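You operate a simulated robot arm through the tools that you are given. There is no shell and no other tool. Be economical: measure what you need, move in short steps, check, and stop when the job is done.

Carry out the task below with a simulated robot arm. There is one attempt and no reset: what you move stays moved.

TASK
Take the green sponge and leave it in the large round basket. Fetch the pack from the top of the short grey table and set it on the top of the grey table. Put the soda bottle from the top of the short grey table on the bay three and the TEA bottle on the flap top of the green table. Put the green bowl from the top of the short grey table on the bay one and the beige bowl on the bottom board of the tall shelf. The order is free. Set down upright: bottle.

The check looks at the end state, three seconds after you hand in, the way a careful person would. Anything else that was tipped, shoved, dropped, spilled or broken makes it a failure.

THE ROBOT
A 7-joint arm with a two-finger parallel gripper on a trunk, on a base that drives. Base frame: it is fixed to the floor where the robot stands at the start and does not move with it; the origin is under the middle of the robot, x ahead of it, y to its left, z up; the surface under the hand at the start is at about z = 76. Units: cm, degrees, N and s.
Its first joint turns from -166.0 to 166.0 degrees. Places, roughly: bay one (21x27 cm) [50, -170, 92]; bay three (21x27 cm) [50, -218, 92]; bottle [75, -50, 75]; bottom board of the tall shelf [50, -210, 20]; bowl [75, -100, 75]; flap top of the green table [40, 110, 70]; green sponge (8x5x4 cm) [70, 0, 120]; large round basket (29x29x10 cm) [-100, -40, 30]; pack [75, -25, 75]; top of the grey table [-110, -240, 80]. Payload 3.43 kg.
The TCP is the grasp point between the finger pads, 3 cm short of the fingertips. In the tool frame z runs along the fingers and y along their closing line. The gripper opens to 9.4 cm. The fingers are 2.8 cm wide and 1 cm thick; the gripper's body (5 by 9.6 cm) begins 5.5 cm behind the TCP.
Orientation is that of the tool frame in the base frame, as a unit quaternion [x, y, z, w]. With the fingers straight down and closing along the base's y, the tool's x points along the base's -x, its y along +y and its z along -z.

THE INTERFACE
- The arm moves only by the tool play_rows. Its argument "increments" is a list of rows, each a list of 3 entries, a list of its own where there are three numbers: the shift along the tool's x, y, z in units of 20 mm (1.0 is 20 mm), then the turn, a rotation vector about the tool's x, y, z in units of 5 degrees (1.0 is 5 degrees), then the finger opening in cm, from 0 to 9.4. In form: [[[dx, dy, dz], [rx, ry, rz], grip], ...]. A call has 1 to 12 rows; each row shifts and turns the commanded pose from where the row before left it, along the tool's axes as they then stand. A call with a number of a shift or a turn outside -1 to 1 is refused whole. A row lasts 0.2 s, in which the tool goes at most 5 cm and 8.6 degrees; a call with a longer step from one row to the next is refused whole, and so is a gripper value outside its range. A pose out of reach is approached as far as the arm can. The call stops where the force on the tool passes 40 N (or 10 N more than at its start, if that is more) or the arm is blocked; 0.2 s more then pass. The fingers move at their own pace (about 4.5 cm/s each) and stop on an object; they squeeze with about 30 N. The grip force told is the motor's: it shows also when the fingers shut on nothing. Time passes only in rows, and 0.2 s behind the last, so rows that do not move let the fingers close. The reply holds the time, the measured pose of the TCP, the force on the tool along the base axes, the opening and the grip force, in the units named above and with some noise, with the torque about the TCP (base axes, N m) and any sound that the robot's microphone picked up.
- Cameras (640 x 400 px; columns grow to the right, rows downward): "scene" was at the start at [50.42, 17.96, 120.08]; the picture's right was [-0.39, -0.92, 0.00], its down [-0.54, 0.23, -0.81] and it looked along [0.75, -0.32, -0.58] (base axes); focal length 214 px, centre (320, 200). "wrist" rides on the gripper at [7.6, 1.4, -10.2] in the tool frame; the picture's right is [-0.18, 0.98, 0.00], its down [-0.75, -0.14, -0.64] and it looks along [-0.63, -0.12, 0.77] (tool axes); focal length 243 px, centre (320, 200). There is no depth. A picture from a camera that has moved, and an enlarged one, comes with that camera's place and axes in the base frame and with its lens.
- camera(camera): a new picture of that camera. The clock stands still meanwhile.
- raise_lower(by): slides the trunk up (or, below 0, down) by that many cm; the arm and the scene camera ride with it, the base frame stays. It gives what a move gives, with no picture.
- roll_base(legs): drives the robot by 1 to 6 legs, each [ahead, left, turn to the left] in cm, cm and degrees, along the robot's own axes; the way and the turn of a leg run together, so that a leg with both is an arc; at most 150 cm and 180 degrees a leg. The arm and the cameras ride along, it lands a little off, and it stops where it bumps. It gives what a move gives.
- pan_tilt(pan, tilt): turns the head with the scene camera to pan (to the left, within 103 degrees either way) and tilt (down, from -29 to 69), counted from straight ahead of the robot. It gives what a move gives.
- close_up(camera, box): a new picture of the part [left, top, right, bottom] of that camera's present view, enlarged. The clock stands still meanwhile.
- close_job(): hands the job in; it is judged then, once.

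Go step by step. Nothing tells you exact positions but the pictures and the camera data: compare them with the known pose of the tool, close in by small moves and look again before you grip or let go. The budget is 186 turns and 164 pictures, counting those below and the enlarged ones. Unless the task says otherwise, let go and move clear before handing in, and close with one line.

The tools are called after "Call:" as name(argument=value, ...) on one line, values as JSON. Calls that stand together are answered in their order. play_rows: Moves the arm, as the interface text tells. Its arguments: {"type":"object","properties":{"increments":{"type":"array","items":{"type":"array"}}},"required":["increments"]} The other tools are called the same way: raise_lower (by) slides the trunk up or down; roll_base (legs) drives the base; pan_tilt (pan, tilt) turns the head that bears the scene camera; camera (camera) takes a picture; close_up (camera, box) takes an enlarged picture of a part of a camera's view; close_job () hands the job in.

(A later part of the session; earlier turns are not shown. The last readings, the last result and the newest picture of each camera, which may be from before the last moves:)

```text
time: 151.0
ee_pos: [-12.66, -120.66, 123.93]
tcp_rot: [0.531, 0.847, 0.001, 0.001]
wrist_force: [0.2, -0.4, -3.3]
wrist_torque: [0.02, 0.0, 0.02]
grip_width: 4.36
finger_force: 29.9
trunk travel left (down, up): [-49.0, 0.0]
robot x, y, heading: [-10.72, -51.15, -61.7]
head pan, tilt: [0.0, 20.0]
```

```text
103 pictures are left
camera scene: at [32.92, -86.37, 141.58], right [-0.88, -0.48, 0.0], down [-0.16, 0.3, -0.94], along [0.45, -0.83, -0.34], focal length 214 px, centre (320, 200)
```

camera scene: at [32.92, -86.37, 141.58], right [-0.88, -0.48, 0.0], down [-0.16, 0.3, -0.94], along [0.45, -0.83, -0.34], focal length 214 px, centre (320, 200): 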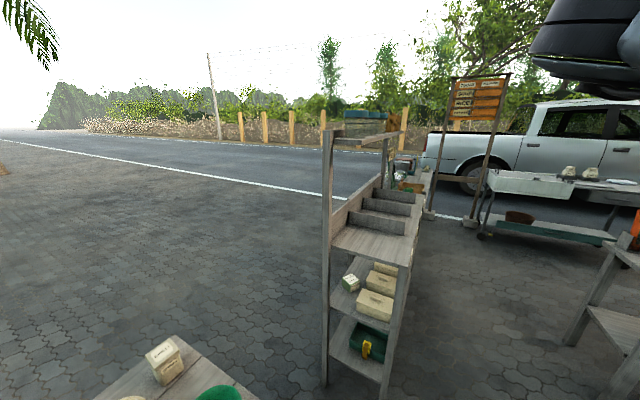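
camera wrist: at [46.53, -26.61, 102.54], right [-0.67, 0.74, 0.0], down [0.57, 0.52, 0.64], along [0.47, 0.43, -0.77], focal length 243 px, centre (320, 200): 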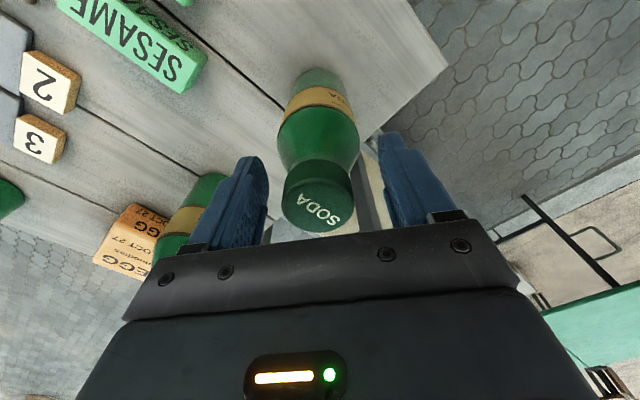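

Call:
close_up(camera="scene", box=[290, 90, 470, 400])

Call:
close_up(camera="scene", box=[320, 100, 440, 200])

```text
1.29 times, centred on (380, 245) of scene
camera zoom: at [32.92, -86.37, 141.58], right [-0.88, -0.48, 0.0], down [-0.16, 0.3, -0.94], along [0.45, -0.83, -0.34], focal length 277 px, centre (243, 142)
```

zoom: 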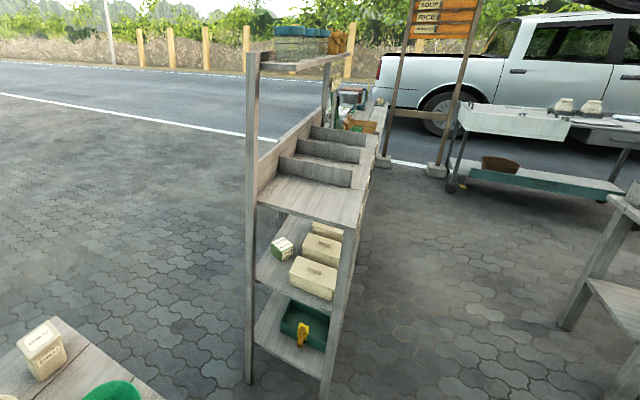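

```text
4.00 times, centred on (380, 150) of scene
camera zoom: at [32.92, -86.37, 141.58], right [-0.88, -0.48, 0.0], down [-0.16, 0.3, -0.94], along [0.45, -0.83, -0.34], focal length 858 px, centre (80, 400)
```

zoom: 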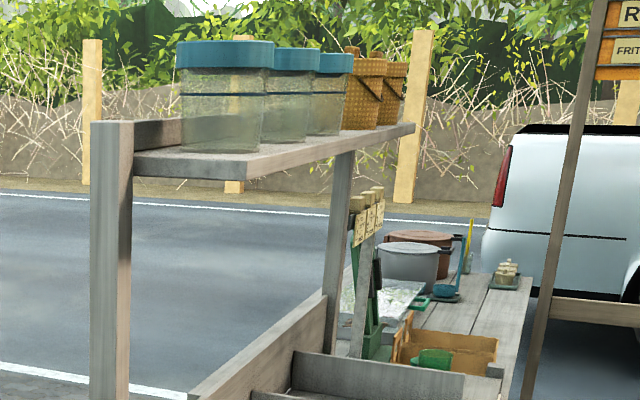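

The bay board (x 35–67) is open at the front: the narrow jar board above covers only x>55 at z≈135. Now I look to the right to see the grey table and the free floor for parking near bay three.

Call:
pan_tilt(pan=-35, tilt=40)

Call:
camera(camera="scene")

Call:
pan_tilt(pan=-90, tilt=40)

Call:
camera(camera="scene")

```text
time: 152.0
ee_pos: [-12.74, -120.87, 123.96]
tcp_rot: [0.532, 0.847, 0.002, 0.001]
wrist_force: [0.6, -0.4, -3.1]
wrist_torque: [0.0, 0.02, -0.01]
grip_width: 4.36
finger_force: 29.2
trunk travel left (down, up): [-49.0, 0.0]
robot x, y, heading: [-10.5, -50.96, -61.4]
head pan, tilt: [-35.0, 40.0]
```

```text
100 pictures are left
camera scene: at [27.53, -86.63, 138.45], right [-0.99, 0.11, 0.0], down [0.07, 0.64, -0.77], along [-0.09, -0.76, -0.64], focal length 214 px, centre (320, 200)
```

scene: 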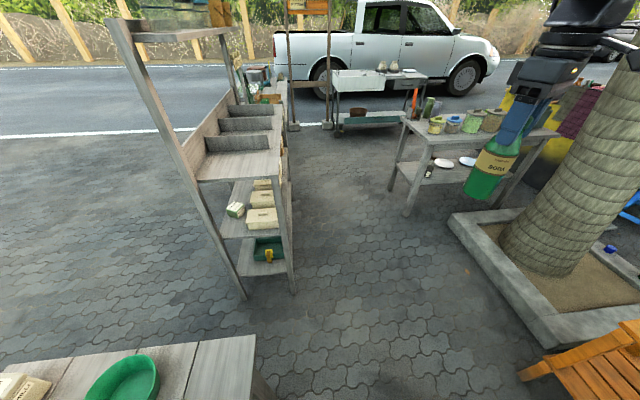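

```text
time: 153.3
ee_pos: [-12.67, -120.7, 124.05]
tcp_rot: [0.531, 0.847, 0.002, 0.001]
wrist_force: [-0.1, -0.7, -2.4]
wrist_torque: [-0.01, 0.03, -0.03]
grip_width: 4.34
finger_force: 30.3
trunk travel left (down, up): [-49.0, 0.0]
robot x, y, heading: [-10.6, -51.19, -61.7]
head pan, tilt: [-90.0, 40.0]
```

```text
99 pictures are left
camera scene: at [21.02, -82.23, 138.44], right [-0.48, 0.88, 0.0], down [0.56, 0.31, -0.77], along [-0.67, -0.37, -0.64], focal length 214 px, centre (320, 200)
```

scene: 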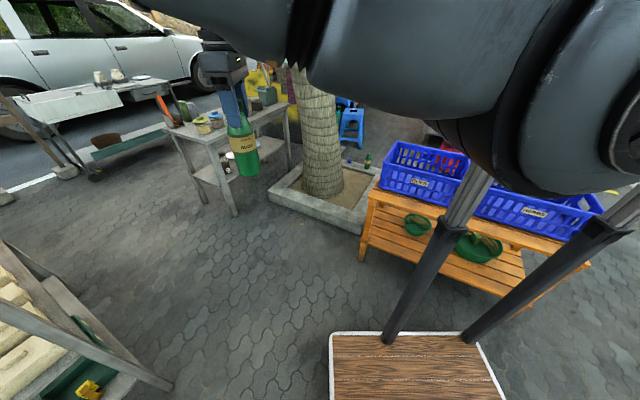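

Corridor: shelf front x≈34, grey table from x≈-70. I drive to (-18, -120), turn so the arm points +20°, and pull the hand in a little to pass in front of the jar board.

Call:
roll_base(legs=[[57, -39.5, 0], [0, 0, 110.5]])

Call:
play_rows(increments=[[[0.88, 0.48, 0], [0, 0, 0], 1.5], [[0.88, 0.48, 0], [0, 0, 0], 1.5], [[0.88, 0.48, 0], [0, 0, 0], 1.5], [[0.88, 0.48, 0], [0, 0, 0], 1.5]])

Call:
pan_tilt(pan=-95, tilt=35)

Call:
camera(camera="scene")

```text
time: 161.7
ee_pos: [46.38, -96.43, 123.96]
tcp_rot: [-0.396, 0.918, 0.002, 0.0]
wrist_force: [0.3, 0.2, -3.1]
wrist_torque: [0.01, -0.01, -0.03]
grip_width: 4.34
finger_force: 29.5
trunk travel left (down, up): [-49.0, 0.0]
robot x, y, heading: [-19.34, -119.39, 49.4]
head pan, tilt: [-90.0, 40.0]
```

```text
time: 162.7
ee_pos: [38.61, -98.81, 124.13]
tcp_rot: [-0.397, 0.918, 0.002, -0.001]
wrist_force: [0.4, 1.3, -3.1]
wrist_torque: [0.01, 0.02, 0.01]
grip_width: 4.29
finger_force: 29.7
trunk travel left (down, up): [-49.0, 0.0]
robot x, y, heading: [-18.97, -119.3, 49.5]
head pan, tilt: [-90.0, 40.0]
```

```text
time: 163.4
ee_pos: [38.7, -98.76, 124.07]
tcp_rot: [-0.397, 0.918, 0.001, 0.0]
wrist_force: [0.5, -0.2, -3.3]
wrist_torque: [-0.01, -0.01, 0.0]
grip_width: 4.33
finger_force: 30.2
trunk travel left (down, up): [-49.0, 0.0]
robot x, y, heading: [-19.68, -119.45, 49.5]
head pan, tilt: [-95.0, 35.0]
```

```text
98 pictures are left
camera scene: at [-1.86, -79.67, 139.2], right [-0.71, -0.7, 0.0], down [-0.4, 0.41, -0.82], along [0.57, -0.58, -0.57], focal length 214 px, centre (320, 200)
```

scene: 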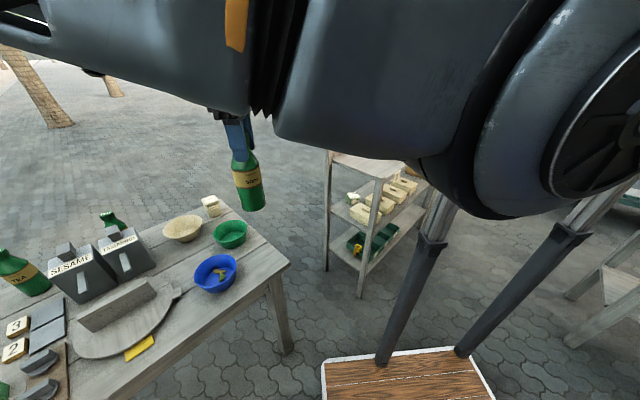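

Clear. Base footprint is about ±40 × ±26 cm, so it fits at x≈-17. I drive down the corridor to bay three.

Call:
roll_base(legs=[[-90.5, -82, 0]])

Call:
pan_tilt(pan=-60, tilt=30)

Call:
camera(camera="scene")

Call:
camera(camera="wrist")

```text
time: 167.7
ee_pos: [41.81, -188.27, 124.05]
tcp_rot: [-0.377, 0.926, 0.001, -0.001]
wrist_force: [-1.0, -0.7, -3.1]
wrist_torque: [-0.01, 0.02, 0.02]
grip_width: 4.31
finger_force: 30.0
trunk travel left (down, up): [-49.0, 0.0]
robot x, y, heading: [-16.76, -206.59, 47.2]
head pan, tilt: [-95.0, 35.0]
stopped in leg 1: the robot was blocked; the commanded pose is now the measured one
```

```text
time: 168.7
ee_pos: [41.67, -188.23, 123.98]
tcp_rot: [-0.379, 0.926, 0.001, 0.0]
wrist_force: [-0.6, -0.4, -3.3]
wrist_torque: [0.01, -0.01, 0.05]
grip_width: 4.34
finger_force: 29.7
trunk travel left (down, up): [-49.0, 0.0]
robot x, y, heading: [-16.8, -206.73, 47.4]
head pan, tilt: [-60.0, 30.0]
```

```text
97 pictures are left
camera scene: at [4.98, -163.07, 139.98], right [-0.22, -0.98, 0.0], down [-0.49, 0.11, -0.87], along [0.84, -0.19, -0.5], focal length 214 px, centre (320, 200)
```

scene: 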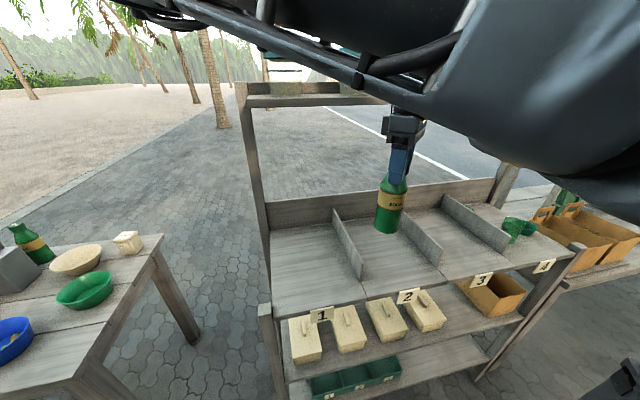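

```text
96 pictures are left
camera wrist: at [35.52, -192.62, 134.41], right [-0.56, 0.83, 0.0], down [0.64, 0.43, 0.64], along [0.53, 0.36, -0.77], focal length 243 px, centre (320, 200)
```

wrist: 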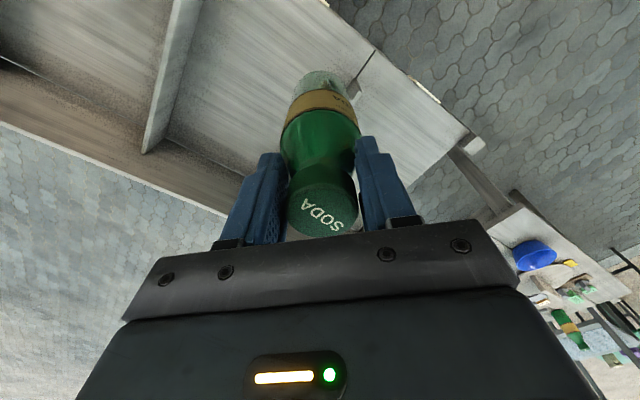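

I was stopped at y≈-207, probably by a base corner touching something. I back off, turn the base lengthwise along the corridor, and check what is behind me.

Call:
roll_base(legs=[[14.7, 13.6, 0], [0, 0, 42]])

Call:
pan_tilt(pan=103, tilt=45)

Call:
camera(camera="scene")

```text
time: 172.2
ee_pos: [15.01, -133.98, 124.12]
tcp_rot: [-0.683, 0.731, 0.001, -0.001]
wrist_force: [0.0, -0.8, -2.6]
wrist_torque: [0.0, -0.02, -0.01]
grip_width: 4.34
finger_force: 30.1
trunk travel left (down, up): [-49.0, 0.0]
robot x, y, heading: [-16.88, -186.52, 88.9]
head pan, tilt: [-60.0, 30.0]
```

```text
time: 174.7
ee_pos: [15.02, -134.07, 124.02]
tcp_rot: [-0.683, 0.731, 0.001, -0.001]
wrist_force: [-0.1, -0.1, -3.5]
wrist_torque: [0.01, 0.0, 0.0]
grip_width: 4.28
finger_force: 29.7
trunk travel left (down, up): [-49.0, 0.0]
robot x, y, heading: [-16.3, -186.52, 88.8]
head pan, tilt: [103.0, 45.0]
```

```text
95 pictures are left
camera scene: at [-45.23, -145.88, 137.72], right [-0.21, 0.98, 0.0], down [0.69, 0.15, -0.71], along [-0.69, -0.15, -0.71], focal length 214 px, centre (320, 200)
```

scene: 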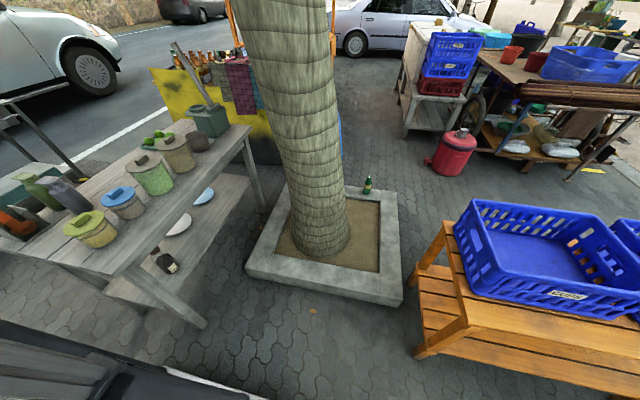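

The grey table is fine, its jars stand; its front leg is at (-66.5, -218). Lengthwise I fit easily, so I back along the corridor to y≈-242 and then swing the hand to bay three.

Call:
roll_base(legs=[[-55.5, 3, 0]])

Call:
pan_tilt(pan=-80, tilt=30)

Call:
camera(camera="scene")

```text
time: 178.0
ee_pos: [11.07, -191.35, 124.07]
tcp_rot: [-0.68, 0.733, 0.001, 0.0]
wrist_force: [0.4, 0.9, -3.1]
wrist_torque: [-0.03, 0.0, -0.02]
grip_width: 4.32
finger_force: 30.1
trunk travel left (down, up): [-49.0, 0.0]
robot x, y, heading: [-21.5, -243.88, 88.5]
head pan, tilt: [103.0, 45.0]
```

```text
time: 180.7
ee_pos: [11.07, -191.41, 124.04]
tcp_rot: [-0.68, 0.733, 0.001, -0.001]
wrist_force: [-0.1, -0.2, -3.7]
wrist_torque: [-0.02, -0.01, -0.03]
grip_width: 4.27
finger_force: 29.9
trunk travel left (down, up): [-49.0, 0.0]
robot x, y, heading: [-20.87, -243.54, 88.7]
head pan, tilt: [-80.0, 30.0]
```

```text
94 pictures are left
camera scene: at [-32.36, -199.96, 139.98], right [0.15, -0.99, 0.0], down [-0.49, -0.08, -0.87], along [0.86, 0.13, -0.5], focal length 214 px, centre (320, 200)
```

scene: 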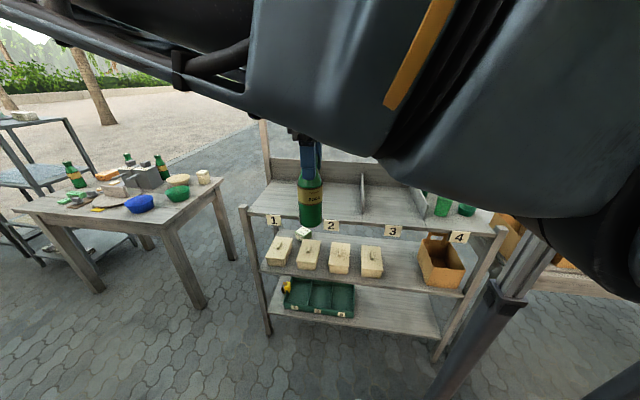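

I swing the hand over to bay three at the same height.

Call:
play_rows(increments=[[[0.67, -1, 0], [0, 0, 0.4], 1.5], [[0.67, -1, 0], [0, 0, 0.4], 1.5], [[0.67, -1, 0], [0, 0, 0.4], 1.5], [[0.67, -1, 0], [0, 0, 0.4], 1.5], [[0.67, -1, 0], [0, 0, 0.4], 1.5], [[0.67, -1, 0], [0, 0, 0.4], 1.5], [[0.67, -1, 0], [0, 0, 0.4], 1.5], [[0.67, -1, 0], [0, 0, 0.4], 1.5], [[0.67, -1, 0], [0, 0, 0.4], 1.5], [[0.67, -1, 0], [0, 0, 0.4], 1.5]])

Call:
camera(camera="scene")

Call:
camera(camera="wrist")

```text
time: 182.9
ee_pos: [27.3, -208.87, 123.94]
tcp_rot: [-0.543, 0.84, 0.001, 0.0]
wrist_force: [-0.5, 0.5, -2.9]
wrist_torque: [-0.02, 0.03, -0.01]
grip_width: 4.28
finger_force: 29.6
trunk travel left (down, up): [-49.0, 0.0]
robot x, y, heading: [-21.21, -244.12, 88.4]
head pan, tilt: [-80.0, 30.0]
```

```text
93 pictures are left
camera scene: at [-32.4, -199.95, 139.97], right [0.15, -0.99, 0.0], down [-0.49, -0.08, -0.87], along [0.86, 0.13, -0.5], focal length 214 px, centre (320, 200)
```

scene: 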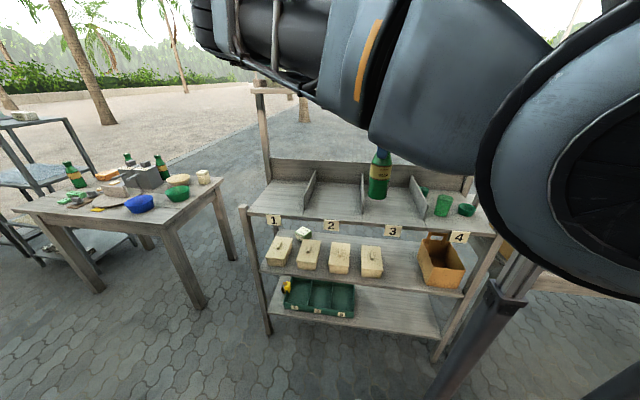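

```text
92 pictures are left
camera wrist: at [23.03, -215.34, 134.32], right [-0.82, 0.57, 0.0], down [0.44, 0.63, 0.64], along [0.36, 0.53, -0.77], focal length 243 px, centre (320, 200)
```

wrist: 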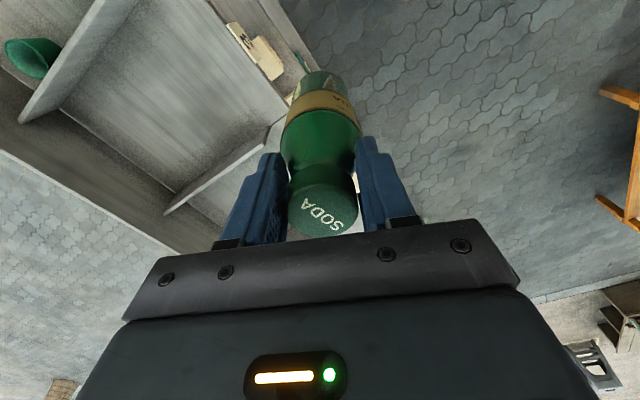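

Call:
play_rows(increments=[[[0.05, -1, 0], [0, 0, 0.3], 1.5], [[0.05, -1, 0], [0, 0, 0.3], 1.5], [[0.1, -1, 0], [0, 0, 0.3], 1.5], [[0.1, -1, 0], [0, 0, 0.3], 1.5], [[0.1, -1, 0], [0, 0, 0.3], 1.5], [[0.15, -1, 0], [0, 0, 0.3], 1.5], [[0.15, -1, 0], [0, 0, 0.3], 1.5], [[0.15, -1, 0], [0, 0, 0.3], 1.5], [[0.15, -1, 0], [0, 0, 0.3], 1.5]])

Call:
camera(camera="scene")

Call:
camera(camera="wrist")

```text
time: 184.9
ee_pos: [41.73, -219.6, 124.0]
tcp_rot: [-0.441, 0.897, 0.001, -0.001]
wrist_force: [0.0, 0.3, -4.0]
wrist_torque: [0.0, 0.02, 0.01]
grip_width: 4.29
finger_force: 29.6
trunk travel left (down, up): [-49.0, 0.0]
robot x, y, heading: [-20.98, -243.7, 88.7]
head pan, tilt: [-80.0, 30.0]
```

```text
91 pictures are left
camera scene: at [-32.38, -199.96, 139.98], right [0.15, -0.99, 0.0], down [-0.49, -0.08, -0.87], along [0.86, 0.13, -0.5], focal length 214 px, centre (320, 200)
```

scene: 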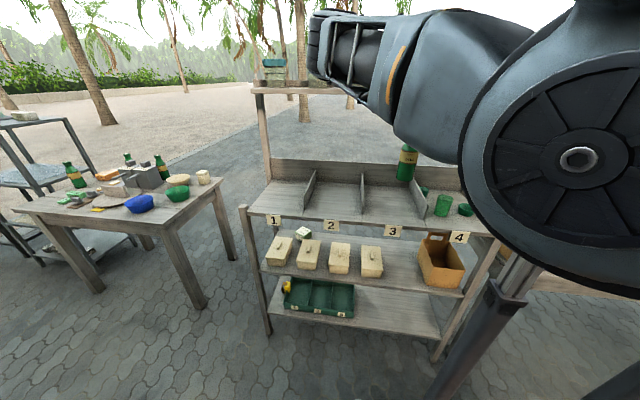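

```text
90 pictures are left
camera wrist: at [36.14, -224.79, 134.34], right [-0.67, 0.75, 0.0], down [0.57, 0.51, 0.64], along [0.48, 0.43, -0.77], focal length 243 px, centre (320, 200)
```

wrist: 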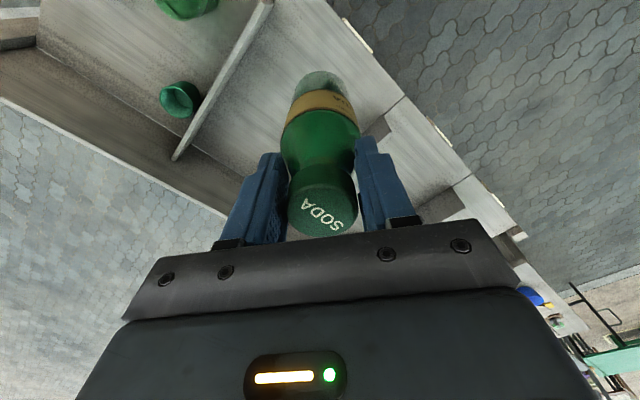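

Over bay three. I shift slightly to its middle and lower most of the way.

Call:
play_rows(increments=[[[-0.66, -0.21, 0], [0, 0, 0], 1.5], [[-0.66, -0.21, 0], [0, 0, 0], 1.5], [[0, 0, 1], [0, 0, 0], 1.5], [[0, 0, 1], [0, 0, 0], 1.5], [[0, 0, 1], [0, 0, 0], 1.5], [[0, 0, 1], [0, 0, 0], 1.5], [[0, 0, 1], [0, 0, 0], 1.5], [[0, 0, 1], [0, 0, 0], 1.5], [[0, 0, 0.8], [0, 0, 0], 1.5]])

Call:
camera(camera="scene")

Call:
camera(camera="wrist")

```text
time: 186.9
ee_pos: [44.2, -218.11, 110.41]
tcp_rot: [-0.44, 0.898, 0.001, 0.0]
wrist_force: [1.4, 0.3, -3.1]
wrist_torque: [-0.03, 0.01, 0.02]
grip_width: 4.28
finger_force: 30.1
trunk travel left (down, up): [-49.0, 0.0]
robot x, y, heading: [-21.16, -244.1, 88.5]
head pan, tilt: [-80.0, 30.0]
```

```text
89 pictures are left
camera scene: at [-32.35, -199.97, 139.98], right [0.15, -0.99, 0.0], down [-0.49, -0.08, -0.87], along [0.86, 0.13, -0.5], focal length 214 px, centre (320, 200)
```

scene: 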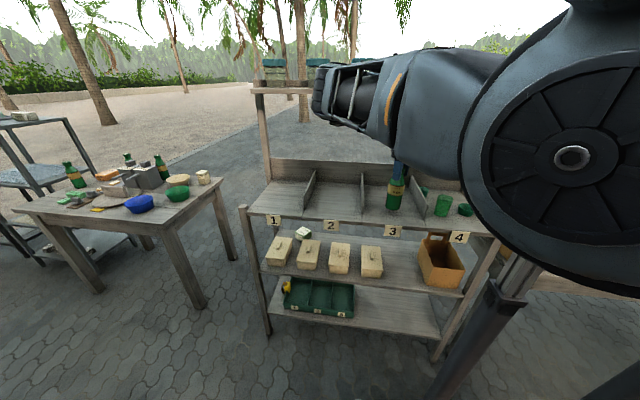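

```text
88 pictures are left
camera wrist: at [38.49, -223.27, 120.7], right [-0.67, 0.75, 0.0], down [0.57, 0.51, 0.64], along [0.48, 0.43, -0.77], focal length 243 px, centre (320, 200)
```

wrist: 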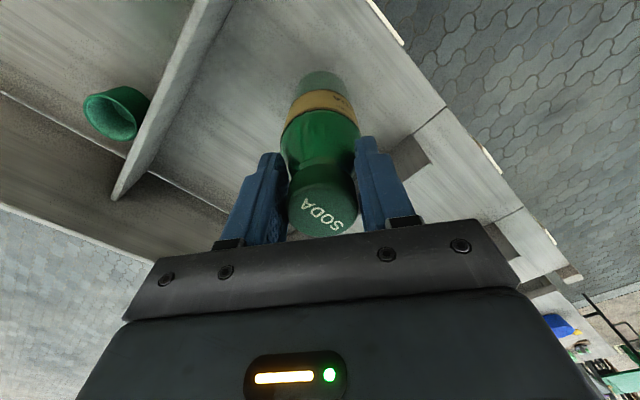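

Call:
play_rows(increments=[[[0, 0, 0.2], [0, 0, 0], 1.5], [[0, 0, 0.2], [0, 0, 0], 1.5], [[0, 0, 0.2], [0, 0, 0], 1.5], [[0, 0, 0.2], [0, 0, 0], 1.5], [[0, 0, 0.1], [0, 0, 0], 1.5]])

Call:
play_rows(increments=[[[0, 0, 0.1], [0, 0, 0], 1.5], [[0, 0, 0.1], [0, 0, 0], 1.5]])

Call:
close_up(camera="scene", box=[340, 140, 480, 240])

```text
time: 188.1
ee_pos: [44.12, -218.2, 108.73]
tcp_rot: [-0.441, 0.898, 0.001, -0.001]
wrist_force: [-0.2, 0.3, -3.5]
wrist_torque: [0.03, 0.02, -0.02]
grip_width: 4.31
finger_force: 29.7
trunk travel left (down, up): [-49.0, 0.0]
robot x, y, heading: [-20.85, -244.09, 88.7]
head pan, tilt: [-80.0, 30.0]
```

```text
time: 188.7
ee_pos: [44.14, -218.14, 108.27]
tcp_rot: [-0.441, 0.898, 0.001, -0.001]
wrist_force: [-0.2, 0.1, -3.7]
wrist_torque: [-0.02, 0.04, -0.01]
grip_width: 4.28
finger_force: 30.4
trunk travel left (down, up): [-49.0, 0.0]
robot x, y, heading: [-21.27, -244.1, 88.8]
head pan, tilt: [-80.0, 30.0]
```

```text
4.00 times, centred on (410, 190) of scene
camera zoom: at [-32.35, -199.97, 139.98], right [0.15, -0.99, 0.0], down [-0.49, -0.08, -0.87], along [0.86, 0.13, -0.5], focal length 858 px, centre (-40, 240)
```

zoom: 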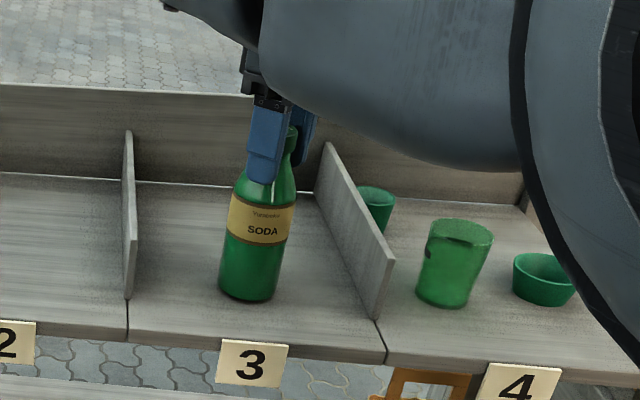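

Call:
play_rows(increments=[[[0, 0, 0.1], [0, 0, 0], 1.5], [[0, 0, 0.1], [0, 0, 0], 1.5], [[0, 0, 0.1], [0, 0, 0], 1.5]])

Call:
play_rows(increments=[[[0, 0, 0.1], [0, 0, 0], 1.5], [[0, 0, 0.1], [0, 0, 0], 1.5]])

```text
time: 189.7
ee_pos: [44.22, -218.08, 107.99]
tcp_rot: [-0.441, 0.898, -0.001, 0.001]
wrist_force: [-1.6, 0.4, 12.7]
wrist_torque: [-0.02, -0.06, -0.03]
grip_width: 4.28
finger_force: 29.6
trunk travel left (down, up): [-49.0, 0.0]
robot x, y, heading: [-20.76, -244.1, 88.7]
head pan, tilt: [-80.0, 30.0]
stopped in row 3: the force on the tool passed its limit at 41 N (the readings are from after the stop); the commanded pose is now the measured one
```

```text
time: 190.3
ee_pos: [44.33, -218.13, 108.06]
tcp_rot: [-0.442, 0.897, -0.003, 0.002]
wrist_force: [-3.6, 1.1, 11.6]
wrist_torque: [0.02, 0.03, -0.02]
grip_width: 4.3
finger_force: 30.2
trunk travel left (down, up): [-49.0, 0.0]
robot x, y, heading: [-20.87, -244.0, 88.6]
head pan, tilt: [-80.0, 30.0]
stopped in row 2: the force on the tool passed its limit at 42 N (the readings are from after the stop); the commanded pose is now the measured one
```

The bottle stands on the bay floor. I ease off, open, and lift away.

Call:
play_rows(increments=[[[0, 0, -0.05], [0, 0, 0], 1.5], [[0, 0, 0], [0, 0, 0], 5], [[0, 0, 0], [0, 0, 0], 7], [[0, 0, 0], [0, 0, 0], 7], [[0, 0, 0], [0, 0, 0], 7], [[0, 0, -0.5], [0, 0, 0], 7], [[0, 0, -0.5], [0, 0, 0], 7], [[0, 0, -1], [0, 0, 0], 7], [[0, 0, -1], [0, 0, 0], 7], [[0, 0, -1], [0, 0, 0], 7], [[0, 0, -1], [0, 0, 0], 7], [[0, 0, -1], [0, 0, 0], 7]])

Call:
play_rows(increments=[[[0, 0, -1], [0, 0, 0], 7], [[0, 0, -1], [0, 0, 0], 7], [[0, 0, -1], [0, 0, 0], 7]])

Call:
close_up(camera="scene", box=[200, 120, 520, 360])

```text
time: 192.9
ee_pos: [44.35, -218.03, 119.96]
tcp_rot: [-0.441, 0.898, -0.002, 0.002]
wrist_force: [0.5, 0.7, -1.0]
wrist_torque: [0.01, 0.01, -0.05]
grip_width: 6.98
finger_force: 0.1
trunk travel left (down, up): [-49.0, 0.0]
robot x, y, heading: [-21.21, -243.76, 88.6]
head pan, tilt: [-80.0, 30.0]
```

```text
time: 193.7
ee_pos: [44.21, -218.16, 126.04]
tcp_rot: [-0.441, 0.897, -0.001, 0.002]
wrist_force: [-0.2, 0.5, -0.6]
wrist_torque: [-0.01, -0.01, 0.0]
grip_width: 6.99
finger_force: 0.0
trunk travel left (down, up): [-49.0, 0.0]
robot x, y, heading: [-20.68, -243.86, 88.7]
head pan, tilt: [-80.0, 30.0]
```

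```text
1.67 times, centred on (360, 240) of scene
camera zoom: at [-32.37, -199.97, 139.98], right [0.15, -0.99, 0.0], down [-0.49, -0.08, -0.87], along [0.86, 0.13, -0.5], focal length 358 px, centre (253, 133)
```

zoom: 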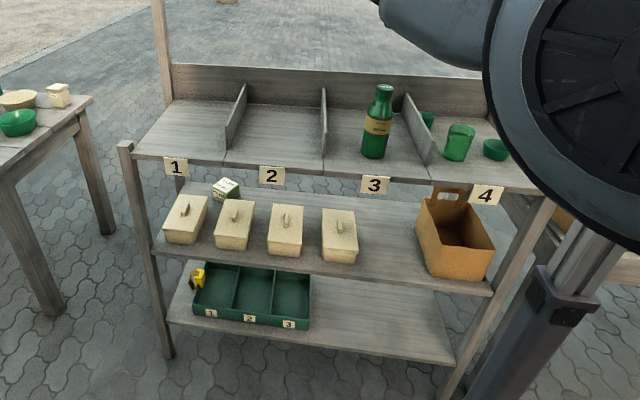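

SODA stands upright in bay three. Next is the green bowl for bay one: I drive back beside the low table with the arm pointing +x, and turn the tool square.

Call:
roll_base(legs=[[76, -5, 0], [76, -5, 0], [0, 0, -21.7]])

Call:
play_rows(increments=[[[0, 0, 0], [0, 0, 1], 7], [[0, 0, 0], [0, 0, 1], 7], [[0, 0, 0], [0, 0, 1], 7], [[0, 0, 0], [0, 0, 1], 7], [[0, 0, 0], [0, 0, 1], 7], [[0, 0, 0], [0, 0, 1], 7]])

Call:
pan_tilt(pan=-75, tilt=40)

Call:
camera(camera="scene")

Call:
camera(camera="wrist")

```text
time: 202.7
ee_pos: [63.53, -93.48, 126.06]
tcp_rot: [-0.258, 0.966, -0.002, 0.001]
wrist_force: [-0.7, 0.1, 0.6]
wrist_torque: [0.01, -0.02, -0.01]
grip_width: 7.04
finger_force: 0.0
trunk travel left (down, up): [-49.0, 0.0]
robot x, y, heading: [-6.48, -92.65, 65.8]
head pan, tilt: [-80.0, 30.0]
```

```text
time: 204.1
ee_pos: [63.58, -93.55, 125.86]
tcp_rot: [0.002, 1.0, -0.002, 0.002]
wrist_force: [-1.0, -0.1, 0.2]
wrist_torque: [-0.01, 0.02, 0.01]
grip_width: 6.98
finger_force: 0.2
trunk travel left (down, up): [-49.0, 0.0]
robot x, y, heading: [-6.55, -92.2, 66.0]
head pan, tilt: [-80.0, 30.0]
```

```text
time: 204.8
ee_pos: [63.61, -93.33, 126.01]
tcp_rot: [0.002, 1.0, -0.001, 0.001]
wrist_force: [0.8, -0.1, -0.1]
wrist_torque: [0.0, -0.01, -0.01]
grip_width: 7.02
finger_force: 0.0
trunk travel left (down, up): [-49.0, 0.0]
robot x, y, heading: [-6.58, -92.0, 66.0]
head pan, tilt: [-75.0, 40.0]
```

```text
85 pictures are left
camera scene: at [-0.44, -46.39, 138.45], right [-0.16, -0.99, 0.0], down [-0.63, 0.1, -0.77], along [0.76, -0.12, -0.64], focal length 214 px, centre (320, 200)
```

scene: 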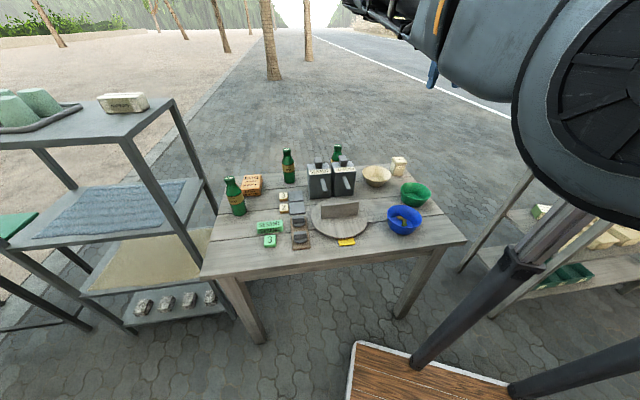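

```text
84 pictures are left
camera wrist: at [56.14, -91.98, 136.24], right [0.19, 0.98, 0.0], down [0.75, -0.14, 0.65], along [0.63, -0.12, -0.76], focal length 243 px, centre (320, 200)
```

wrist: 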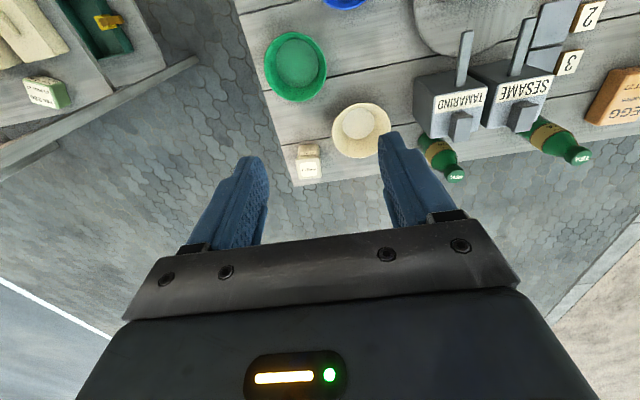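

I see the green bowl well: centre (66, -98.8), rim radius ≈6.2, rim z≈82; the beige bowl is at (82.5, -86.7). I'll grip the green bowl's +y rim with the tool tilted 20° along its wall; first lower the trunk, align and tilt.

Call:
raise_lower(by=-19)

Call:
play_rows(increments=[[[-0.6, 0.15, 0], [0, 0, 0], 5], [[-0.6, 0.15, 0], [0, 0, 0], 5], [[0, 0, 0], [1, 0, 0], 5], [[0, 0, 0], [1, 0, 0], 5], [[0, 0, 0], [1, 0, 0], 5], [[0, 0, 0], [1, 0, 0], 5], [[0, 0.34, 0.94], [0, 0, 0], 5], [[0, 0.34, 0.94], [0, 0, 0], 5], [[0, 0.34, 0.94], [0, 0, 0], 5], [[0, 0.34, 0.94], [0, 0, 0], 5], [[0, 0.34, 0.94], [0, 0, 0], 5], [[0, 0.34, 0.94], [0, 0, 0], 5]])

Call:
camera(camera="wrist")

Call:
camera(camera="scene")

```text
time: 206.9
ee_pos: [63.57, -93.47, 107.02]
tcp_rot: [0.002, 1.0, -0.002, 0.001]
wrist_force: [-0.1, -0.9, 0.3]
wrist_torque: [0.0, -0.04, 0.0]
grip_width: 7.03
finger_force: 0.1
trunk travel left (down, up): [-30.0, 19.0]
robot x, y, heading: [-6.18, -92.01, 66.1]
head pan, tilt: [-75.0, 40.0]
```

```text
time: 209.5
ee_pos: [65.98, -92.93, 94.99]
tcp_rot: [0.003, 0.985, -0.175, 0.002]
wrist_force: [-0.4, -0.2, 0.3]
wrist_torque: [-0.03, 0.0, 0.0]
grip_width: 4.99
finger_force: 0.0
trunk travel left (down, up): [-30.0, 19.0]
robot x, y, heading: [-6.79, -92.38, 65.9]
head pan, tilt: [-75.0, 40.0]
```

```text
83 pictures are left
camera wrist: at [58.5, -88.14, 104.1], right [0.19, 0.92, -0.34], down [0.75, 0.09, 0.65], along [0.63, -0.38, -0.68], focal length 243 px, centre (320, 200)
```

wrist: 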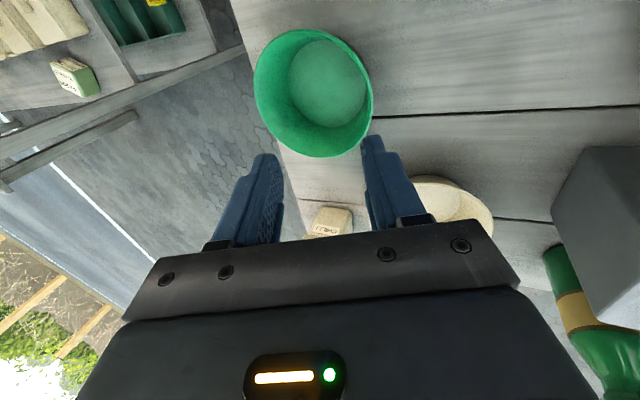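

```text
82 pictures are left
camera scene: at [-0.45, -46.38, 119.45], right [-0.16, -0.99, 0.0], down [-0.64, 0.1, -0.77], along [0.76, -0.12, -0.64], focal length 214 px, centre (320, 200)
```

scene: 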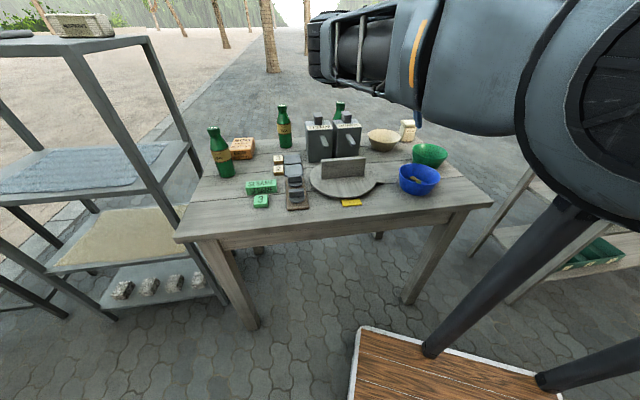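

The rim point matches (65.9, -92.9). Continue down to the rim.

Call:
play_rows(increments=[[[0, 0.34, 0.94], [0, 0, 0], 5], [[0, 0.34, 0.94], [0, 0, 0], 5], [[0, 0.34, 0.94], [0, 0, 0], 5], [[0, 0.34, 0.94], [0, 0, 0], 5], [[0, 0.34, 0.94], [0, 0, 0], 5]])

Call:
camera(camera="wrist")

Call:
close_up(camera="scene", box=[340, 80, 500, 220])

```text
time: 210.7
ee_pos: [66.11, -93.09, 84.83]
tcp_rot: [0.003, 0.984, -0.176, 0.002]
wrist_force: [-0.7, 0.0, 0.2]
wrist_torque: [0.03, 0.02, -0.01]
grip_width: 5.03
finger_force: 0.0
trunk travel left (down, up): [-30.0, 19.0]
robot x, y, heading: [-6.74, -92.03, 66.0]
head pan, tilt: [-75.0, 40.0]
```

```text
81 pictures are left
camera wrist: at [58.58, -88.19, 94.02], right [0.19, 0.92, -0.34], down [0.75, 0.09, 0.65], along [0.63, -0.38, -0.68], focal length 243 px, centre (320, 200)
```

wrist: 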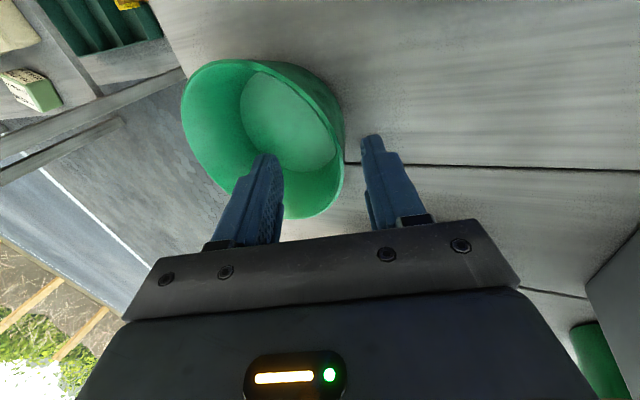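

```text
2.86 times, centred on (420, 150) of scene
camera zoom: at [-0.45, -46.38, 119.45], right [-0.16, -0.99, 0.0], down [-0.64, 0.1, -0.77], along [0.76, -0.12, -0.64], focal length 613 px, centre (34, 343)
```

zoom: 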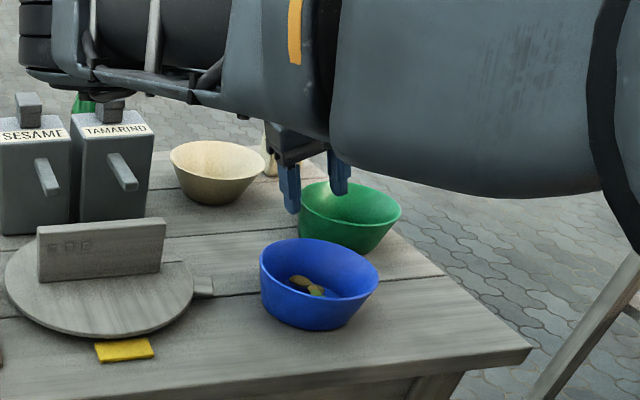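

The fingers straddle the rim. Down 3 cm more, grip, and lift a little.

Call:
play_rows(increments=[[[0, 0.25, 0.7], [0, 0, 0], 5], [[0, 0.25, 0.7], [0, 0, 0], 5], [[0, 0, 0], [0, 0, 0], 0], [[0, 0, 0], [0, 0, 0], 0], [[0, 0, 0], [0, 0, 0], 0], [[0, 0, 0], [0, 0, 0], 0], [[0, 0, 0], [0, 0, 0], 0], [[0, 0, 0], [0, 0, 0], 0], [[0, -0.1, -0.28], [0, 0, 0], 0], [[0, -0.1, -0.28], [0, 0, 0], 0], [[0, -0.1, -0.28], [0, 0, 0], 0], [[0, -0.1, -0.28], [0, 0, 0], 0]])

Call:
camera(camera="wrist")

Call:
close_up(camera="scene", box=[340, 80, 500, 220])

```text
time: 213.3
ee_pos: [66.01, -93.0, 84.43]
tcp_rot: [0.002, 0.984, -0.176, 0.002]
wrist_force: [0.2, 0.5, -0.5]
wrist_torque: [0.09, -0.02, 0.04]
grip_width: 0.35
finger_force: 29.9
trunk travel left (down, up): [-30.0, 19.0]
robot x, y, heading: [-6.35, -92.27, 66.2]
head pan, tilt: [-75.0, 40.0]
```

```text
79 pictures are left
camera wrist: at [58.64, -88.11, 93.58], right [0.19, 0.92, -0.34], down [0.75, 0.09, 0.65], along [0.63, -0.38, -0.68], focal length 243 px, centre (320, 200)
```

wrist: 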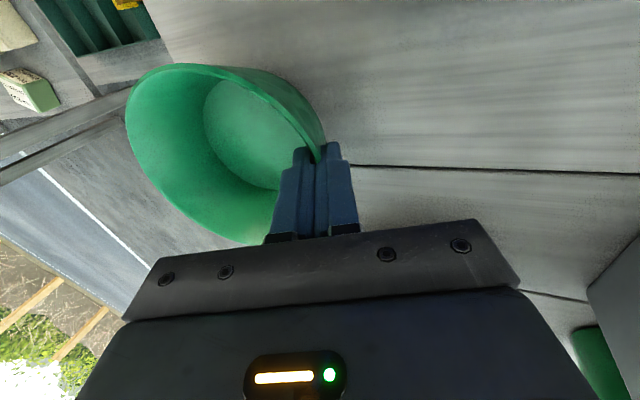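

```text
2.86 times, centred on (420, 150) of scene
camera zoom: at [-0.44, -46.38, 119.45], right [-0.16, -0.99, 0.0], down [-0.64, 0.1, -0.77], along [0.76, -0.12, -0.64], focal length 613 px, centre (34, 343)
```

zoom: 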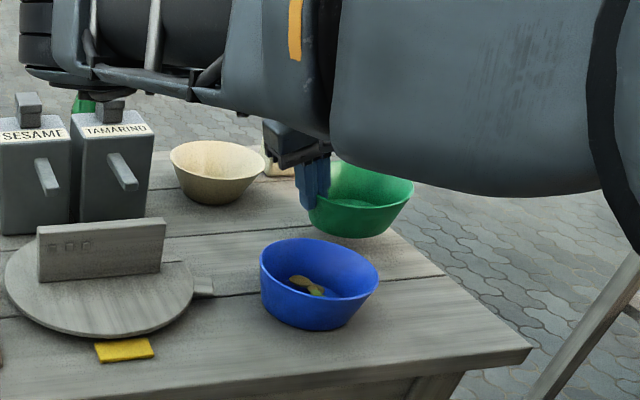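

The bowl is held level. I lift it well up and drive to bay one, staying in front of the jar board.

Call:
raise_lower(by=19)

Call:
play_rows(increments=[[[0, -0.34, -0.94], [0, 0, 0], 0], [[0, -0.34, -0.94], [0, 0, 0], 0], [[0, -0.34, -0.94], [0, 0, 0], 0], [[0, -0.34, -0.94], [0, 0, 0], 0], [[0, -0.34, -0.94], [0, 0, 0], 0], [[0, -0.34, -0.94], [0, 0, 0], 0]])

Call:
roll_base(legs=[[-10.2, 22.9, 0], [-66, -29.4, 0]])

Call:
pan_tilt(pan=-75, tilt=30)

Call:
camera(camera="scene")

Call:
camera(camera="wrist")

```text
time: 215.4
ee_pos: [66.15, -93.01, 103.31]
tcp_rot: [0.003, 0.984, -0.176, 0.002]
wrist_force: [0.2, -0.1, -1.5]
wrist_torque: [0.06, 0.03, 0.01]
grip_width: 0.37
finger_force: 29.7
trunk travel left (down, up): [-49.0, 0.0]
robot x, y, heading: [-6.11, -91.78, 66.0]
head pan, tilt: [-75.0, 40.0]
```

```text
time: 216.8
ee_pos: [66.07, -92.95, 115.5]
tcp_rot: [0.003, 0.985, -0.175, 0.001]
wrist_force: [0.1, -0.5, -1.6]
wrist_torque: [0.07, -0.01, 0.02]
grip_width: 0.34
finger_force: 30.5
trunk travel left (down, up): [-49.0, 0.0]
robot x, y, heading: [-6.45, -92.5, 66.3]
head pan, tilt: [-75.0, 40.0]
```

```text
time: 222.1
ee_pos: [41.6, -164.98, 115.54]
tcp_rot: [0.002, 0.985, -0.175, 0.001]
wrist_force: [-0.2, -0.5, -0.5]
wrist_torque: [0.06, -0.02, 0.03]
grip_width: 0.39
finger_force: 30.2
trunk travel left (down, up): [-49.0, 0.0]
robot x, y, heading: [-31.11, -163.9, 65.9]
head pan, tilt: [-75.0, 40.0]
```

```text
time: 222.8
ee_pos: [41.69, -164.87, 115.49]
tcp_rot: [0.003, 0.985, -0.175, 0.001]
wrist_force: [-0.6, 0.7, -1.9]
wrist_torque: [0.09, -0.02, 0.0]
grip_width: 0.36
finger_force: 29.4
trunk travel left (down, up): [-49.0, 0.0]
robot x, y, heading: [-31.08, -164.27, 66.1]
head pan, tilt: [-75.0, 30.0]
```

```text
77 pictures are left
camera scene: at [-24.33, -118.43, 139.98], right [-0.16, -0.99, 0.0], down [-0.49, 0.08, -0.87], along [0.86, -0.14, -0.5], focal length 214 px, centre (320, 200)
```

scene: 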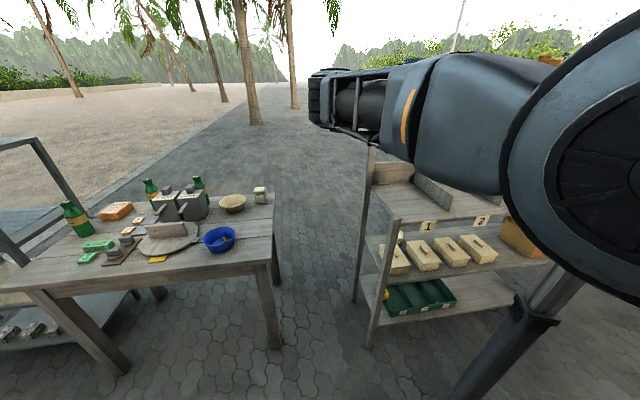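

```text
76 pictures are left
camera wrist: at [34.13, -160.03, 124.61], right [0.19, 0.92, -0.34], down [0.75, 0.09, 0.65], along [0.63, -0.38, -0.68], focal length 243 px, centre (320, 200)
```

wrist: 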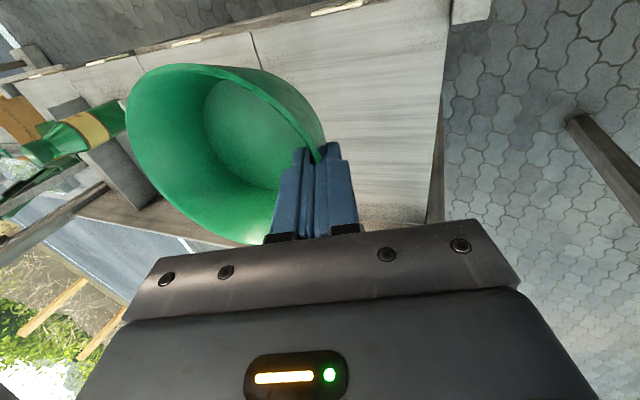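

Over bay one. I move 7 cm further in and lower.

Call:
play_rows(increments=[[[-0.9, 0, 0], [0, 0, 0], 0], [[-0.9, 0, 0], [0, 0, 0], 0], [[-0.9, 0, 0], [0, 0, 0], 0], [[-0.8, 0, 0], [0, 0, 0], 0], [[0, 0.34, 0.94], [0, 0, 0], 0], [[0, 0.34, 0.94], [0, 0, 0], 0], [[0, 0.34, 0.94], [0, 0, 0], 0], [[0, 0.34, 0.94], [0, 0, 0], 0], [[0, 0.34, 0.94], [0, 0, 0], 0], [[0, 0.34, 0.94], [0, 0, 0], 0]])

Call:
camera(camera="wrist")

Call:
close_up(camera="scene", box=[300, 60, 540, 260])

```text
time: 225.1
ee_pos: [48.78, -164.89, 103.49]
tcp_rot: [0.002, 0.984, -0.175, 0.002]
wrist_force: [0.4, 0.9, -1.0]
wrist_torque: [0.09, -0.01, 0.0]
grip_width: 0.36
finger_force: 29.9
trunk travel left (down, up): [-49.0, 0.0]
robot x, y, heading: [-31.16, -164.33, 65.8]
head pan, tilt: [-75.0, 30.0]
```

```text
75 pictures are left
camera wrist: at [41.23, -160.12, 112.57], right [0.19, 0.92, -0.34], down [0.75, 0.09, 0.65], along [0.63, -0.38, -0.68], focal length 243 px, centre (320, 200)
```

wrist: 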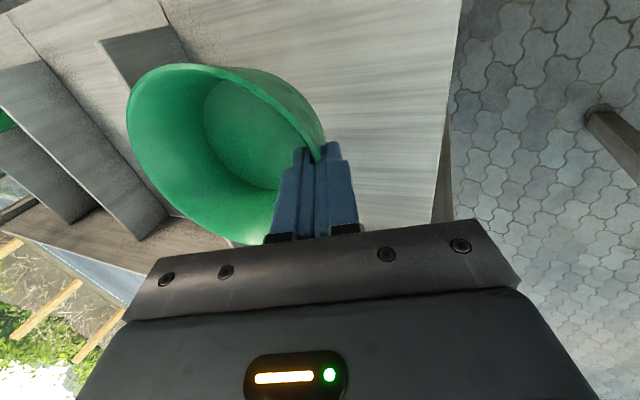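

```text
2.00 times, centred on (420, 160) of scene
camera zoom: at [-24.33, -118.43, 139.98], right [-0.16, -0.99, 0.0], down [-0.49, 0.08, -0.87], along [0.86, -0.14, -0.5], focal length 429 px, centre (120, 280)
```

zoom: 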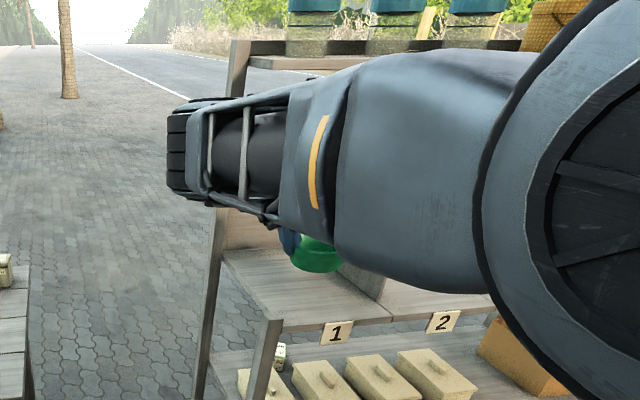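

I shift 1.5 cm toward the bay's middle and lower to just above the floor.

Call:
play_rows(increments=[[[0, 0.7, -0.26], [0, 0, 0], 0], [[0, 0.34, 0.94], [0, 0, 0], 0], [[0, 0.34, 0.94], [0, 0, 0], 0], [[0, 0.1, 0.28], [0, 0, 0], 0], [[0, 0.05, 0.14], [0, 0, 0], 0]])

Call:
play_rows(increments=[[[0, 0.034, 0.094], [0, 0, 0], 0], [[0, 0.034, 0.094], [0, 0, 0], 0], [[0, 0.034, 0.094], [0, 0, 0], 0]])

Call:
camera(camera="wrist")

```text
time: 226.2
ee_pos: [48.8, -163.58, 98.55]
tcp_rot: [0.003, 0.984, -0.176, 0.0]
wrist_force: [0.5, 0.4, -2.6]
wrist_torque: [0.07, -0.02, -0.04]
grip_width: 0.33
finger_force: 29.9
trunk travel left (down, up): [-49.0, 0.0]
robot x, y, heading: [-30.66, -164.09, 65.9]
head pan, tilt: [-75.0, 30.0]
```

```text
time: 227.1
ee_pos: [48.75, -163.59, 97.98]
tcp_rot: [0.003, 0.984, -0.176, 0.001]
wrist_force: [-0.1, 0.0, -1.5]
wrist_torque: [0.07, -0.01, -0.02]
grip_width: 0.36
finger_force: 29.8
trunk travel left (down, up): [-49.0, 0.0]
robot x, y, heading: [-30.95, -164.27, 66.0]
head pan, tilt: [-75.0, 30.0]
```

```text
73 pictures are left
camera wrist: at [41.22, -158.63, 107.11], right [0.19, 0.92, -0.34], down [0.75, 0.09, 0.65], along [0.63, -0.38, -0.68], focal length 243 px, centre (320, 200)
```

wrist: 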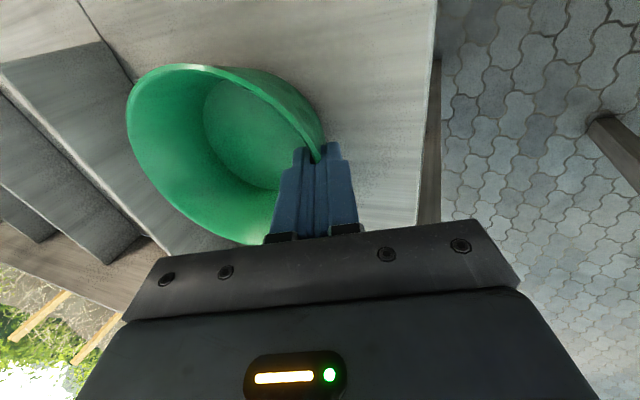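

Not touching yet; I continue with very small steps.

Call:
play_rows(increments=[[[0, 0.034, 0.094], [0, 0, 0], 0], [[0, 0.034, 0.094], [0, 0, 0], 0]])

Call:
play_rows(increments=[[[0, 0.034, 0.094], [0, 0, 0], 0], [[0, 0.034, 0.094], [0, 0, 0], 0]])

Call:
play_rows(increments=[[[0, 0.034, 0.094], [0, 0, 0], 0], [[0, 0.034, 0.094], [0, 0, 0], 0]])

```text
time: 227.7
ee_pos: [48.83, -163.47, 97.93]
tcp_rot: [0.002, 0.984, -0.177, 0.002]
wrist_force: [-3.9, 3.8, 19.0]
wrist_torque: [-0.09, 0.63, -0.14]
grip_width: 0.36
finger_force: 30.1
trunk travel left (down, up): [-49.0, 0.0]
robot x, y, heading: [-30.67, -164.2, 66.0]
head pan, tilt: [-75.0, 30.0]
```

```text
time: 228.2
ee_pos: [48.96, -163.47, 97.91]
tcp_rot: [0.002, 0.984, -0.178, 0.005]
wrist_force: [0.5, -0.8, 9.3]
wrist_torque: [-0.2, 0.22, 0.06]
grip_width: 0.37
finger_force: 30.0
trunk travel left (down, up): [-49.0, 0.0]
robot x, y, heading: [-30.96, -164.15, 66.1]
head pan, tilt: [-75.0, 30.0]
stopped in row 2: the force on the tool passed its limit at 42 N (the readings are from after the stop); the commanded pose is now the measured one
```

```text
time: 228.9
ee_pos: [49.26, -163.6, 97.71]
tcp_rot: [0.001, 0.984, -0.18, 0.006]
wrist_force: [1.1, -0.4, 10.7]
wrist_torque: [-0.17, 0.21, 0.03]
grip_width: 0.38
finger_force: 30.3
trunk travel left (down, up): [-49.0, 0.0]
robot x, y, heading: [-30.94, -164.3, 65.7]
head pan, tilt: [-75.0, 30.0]
stopped in row 2: the force on the tool passed its limit at 42 N (the readings are from after the stop); the commanded pose is now the measured one
```

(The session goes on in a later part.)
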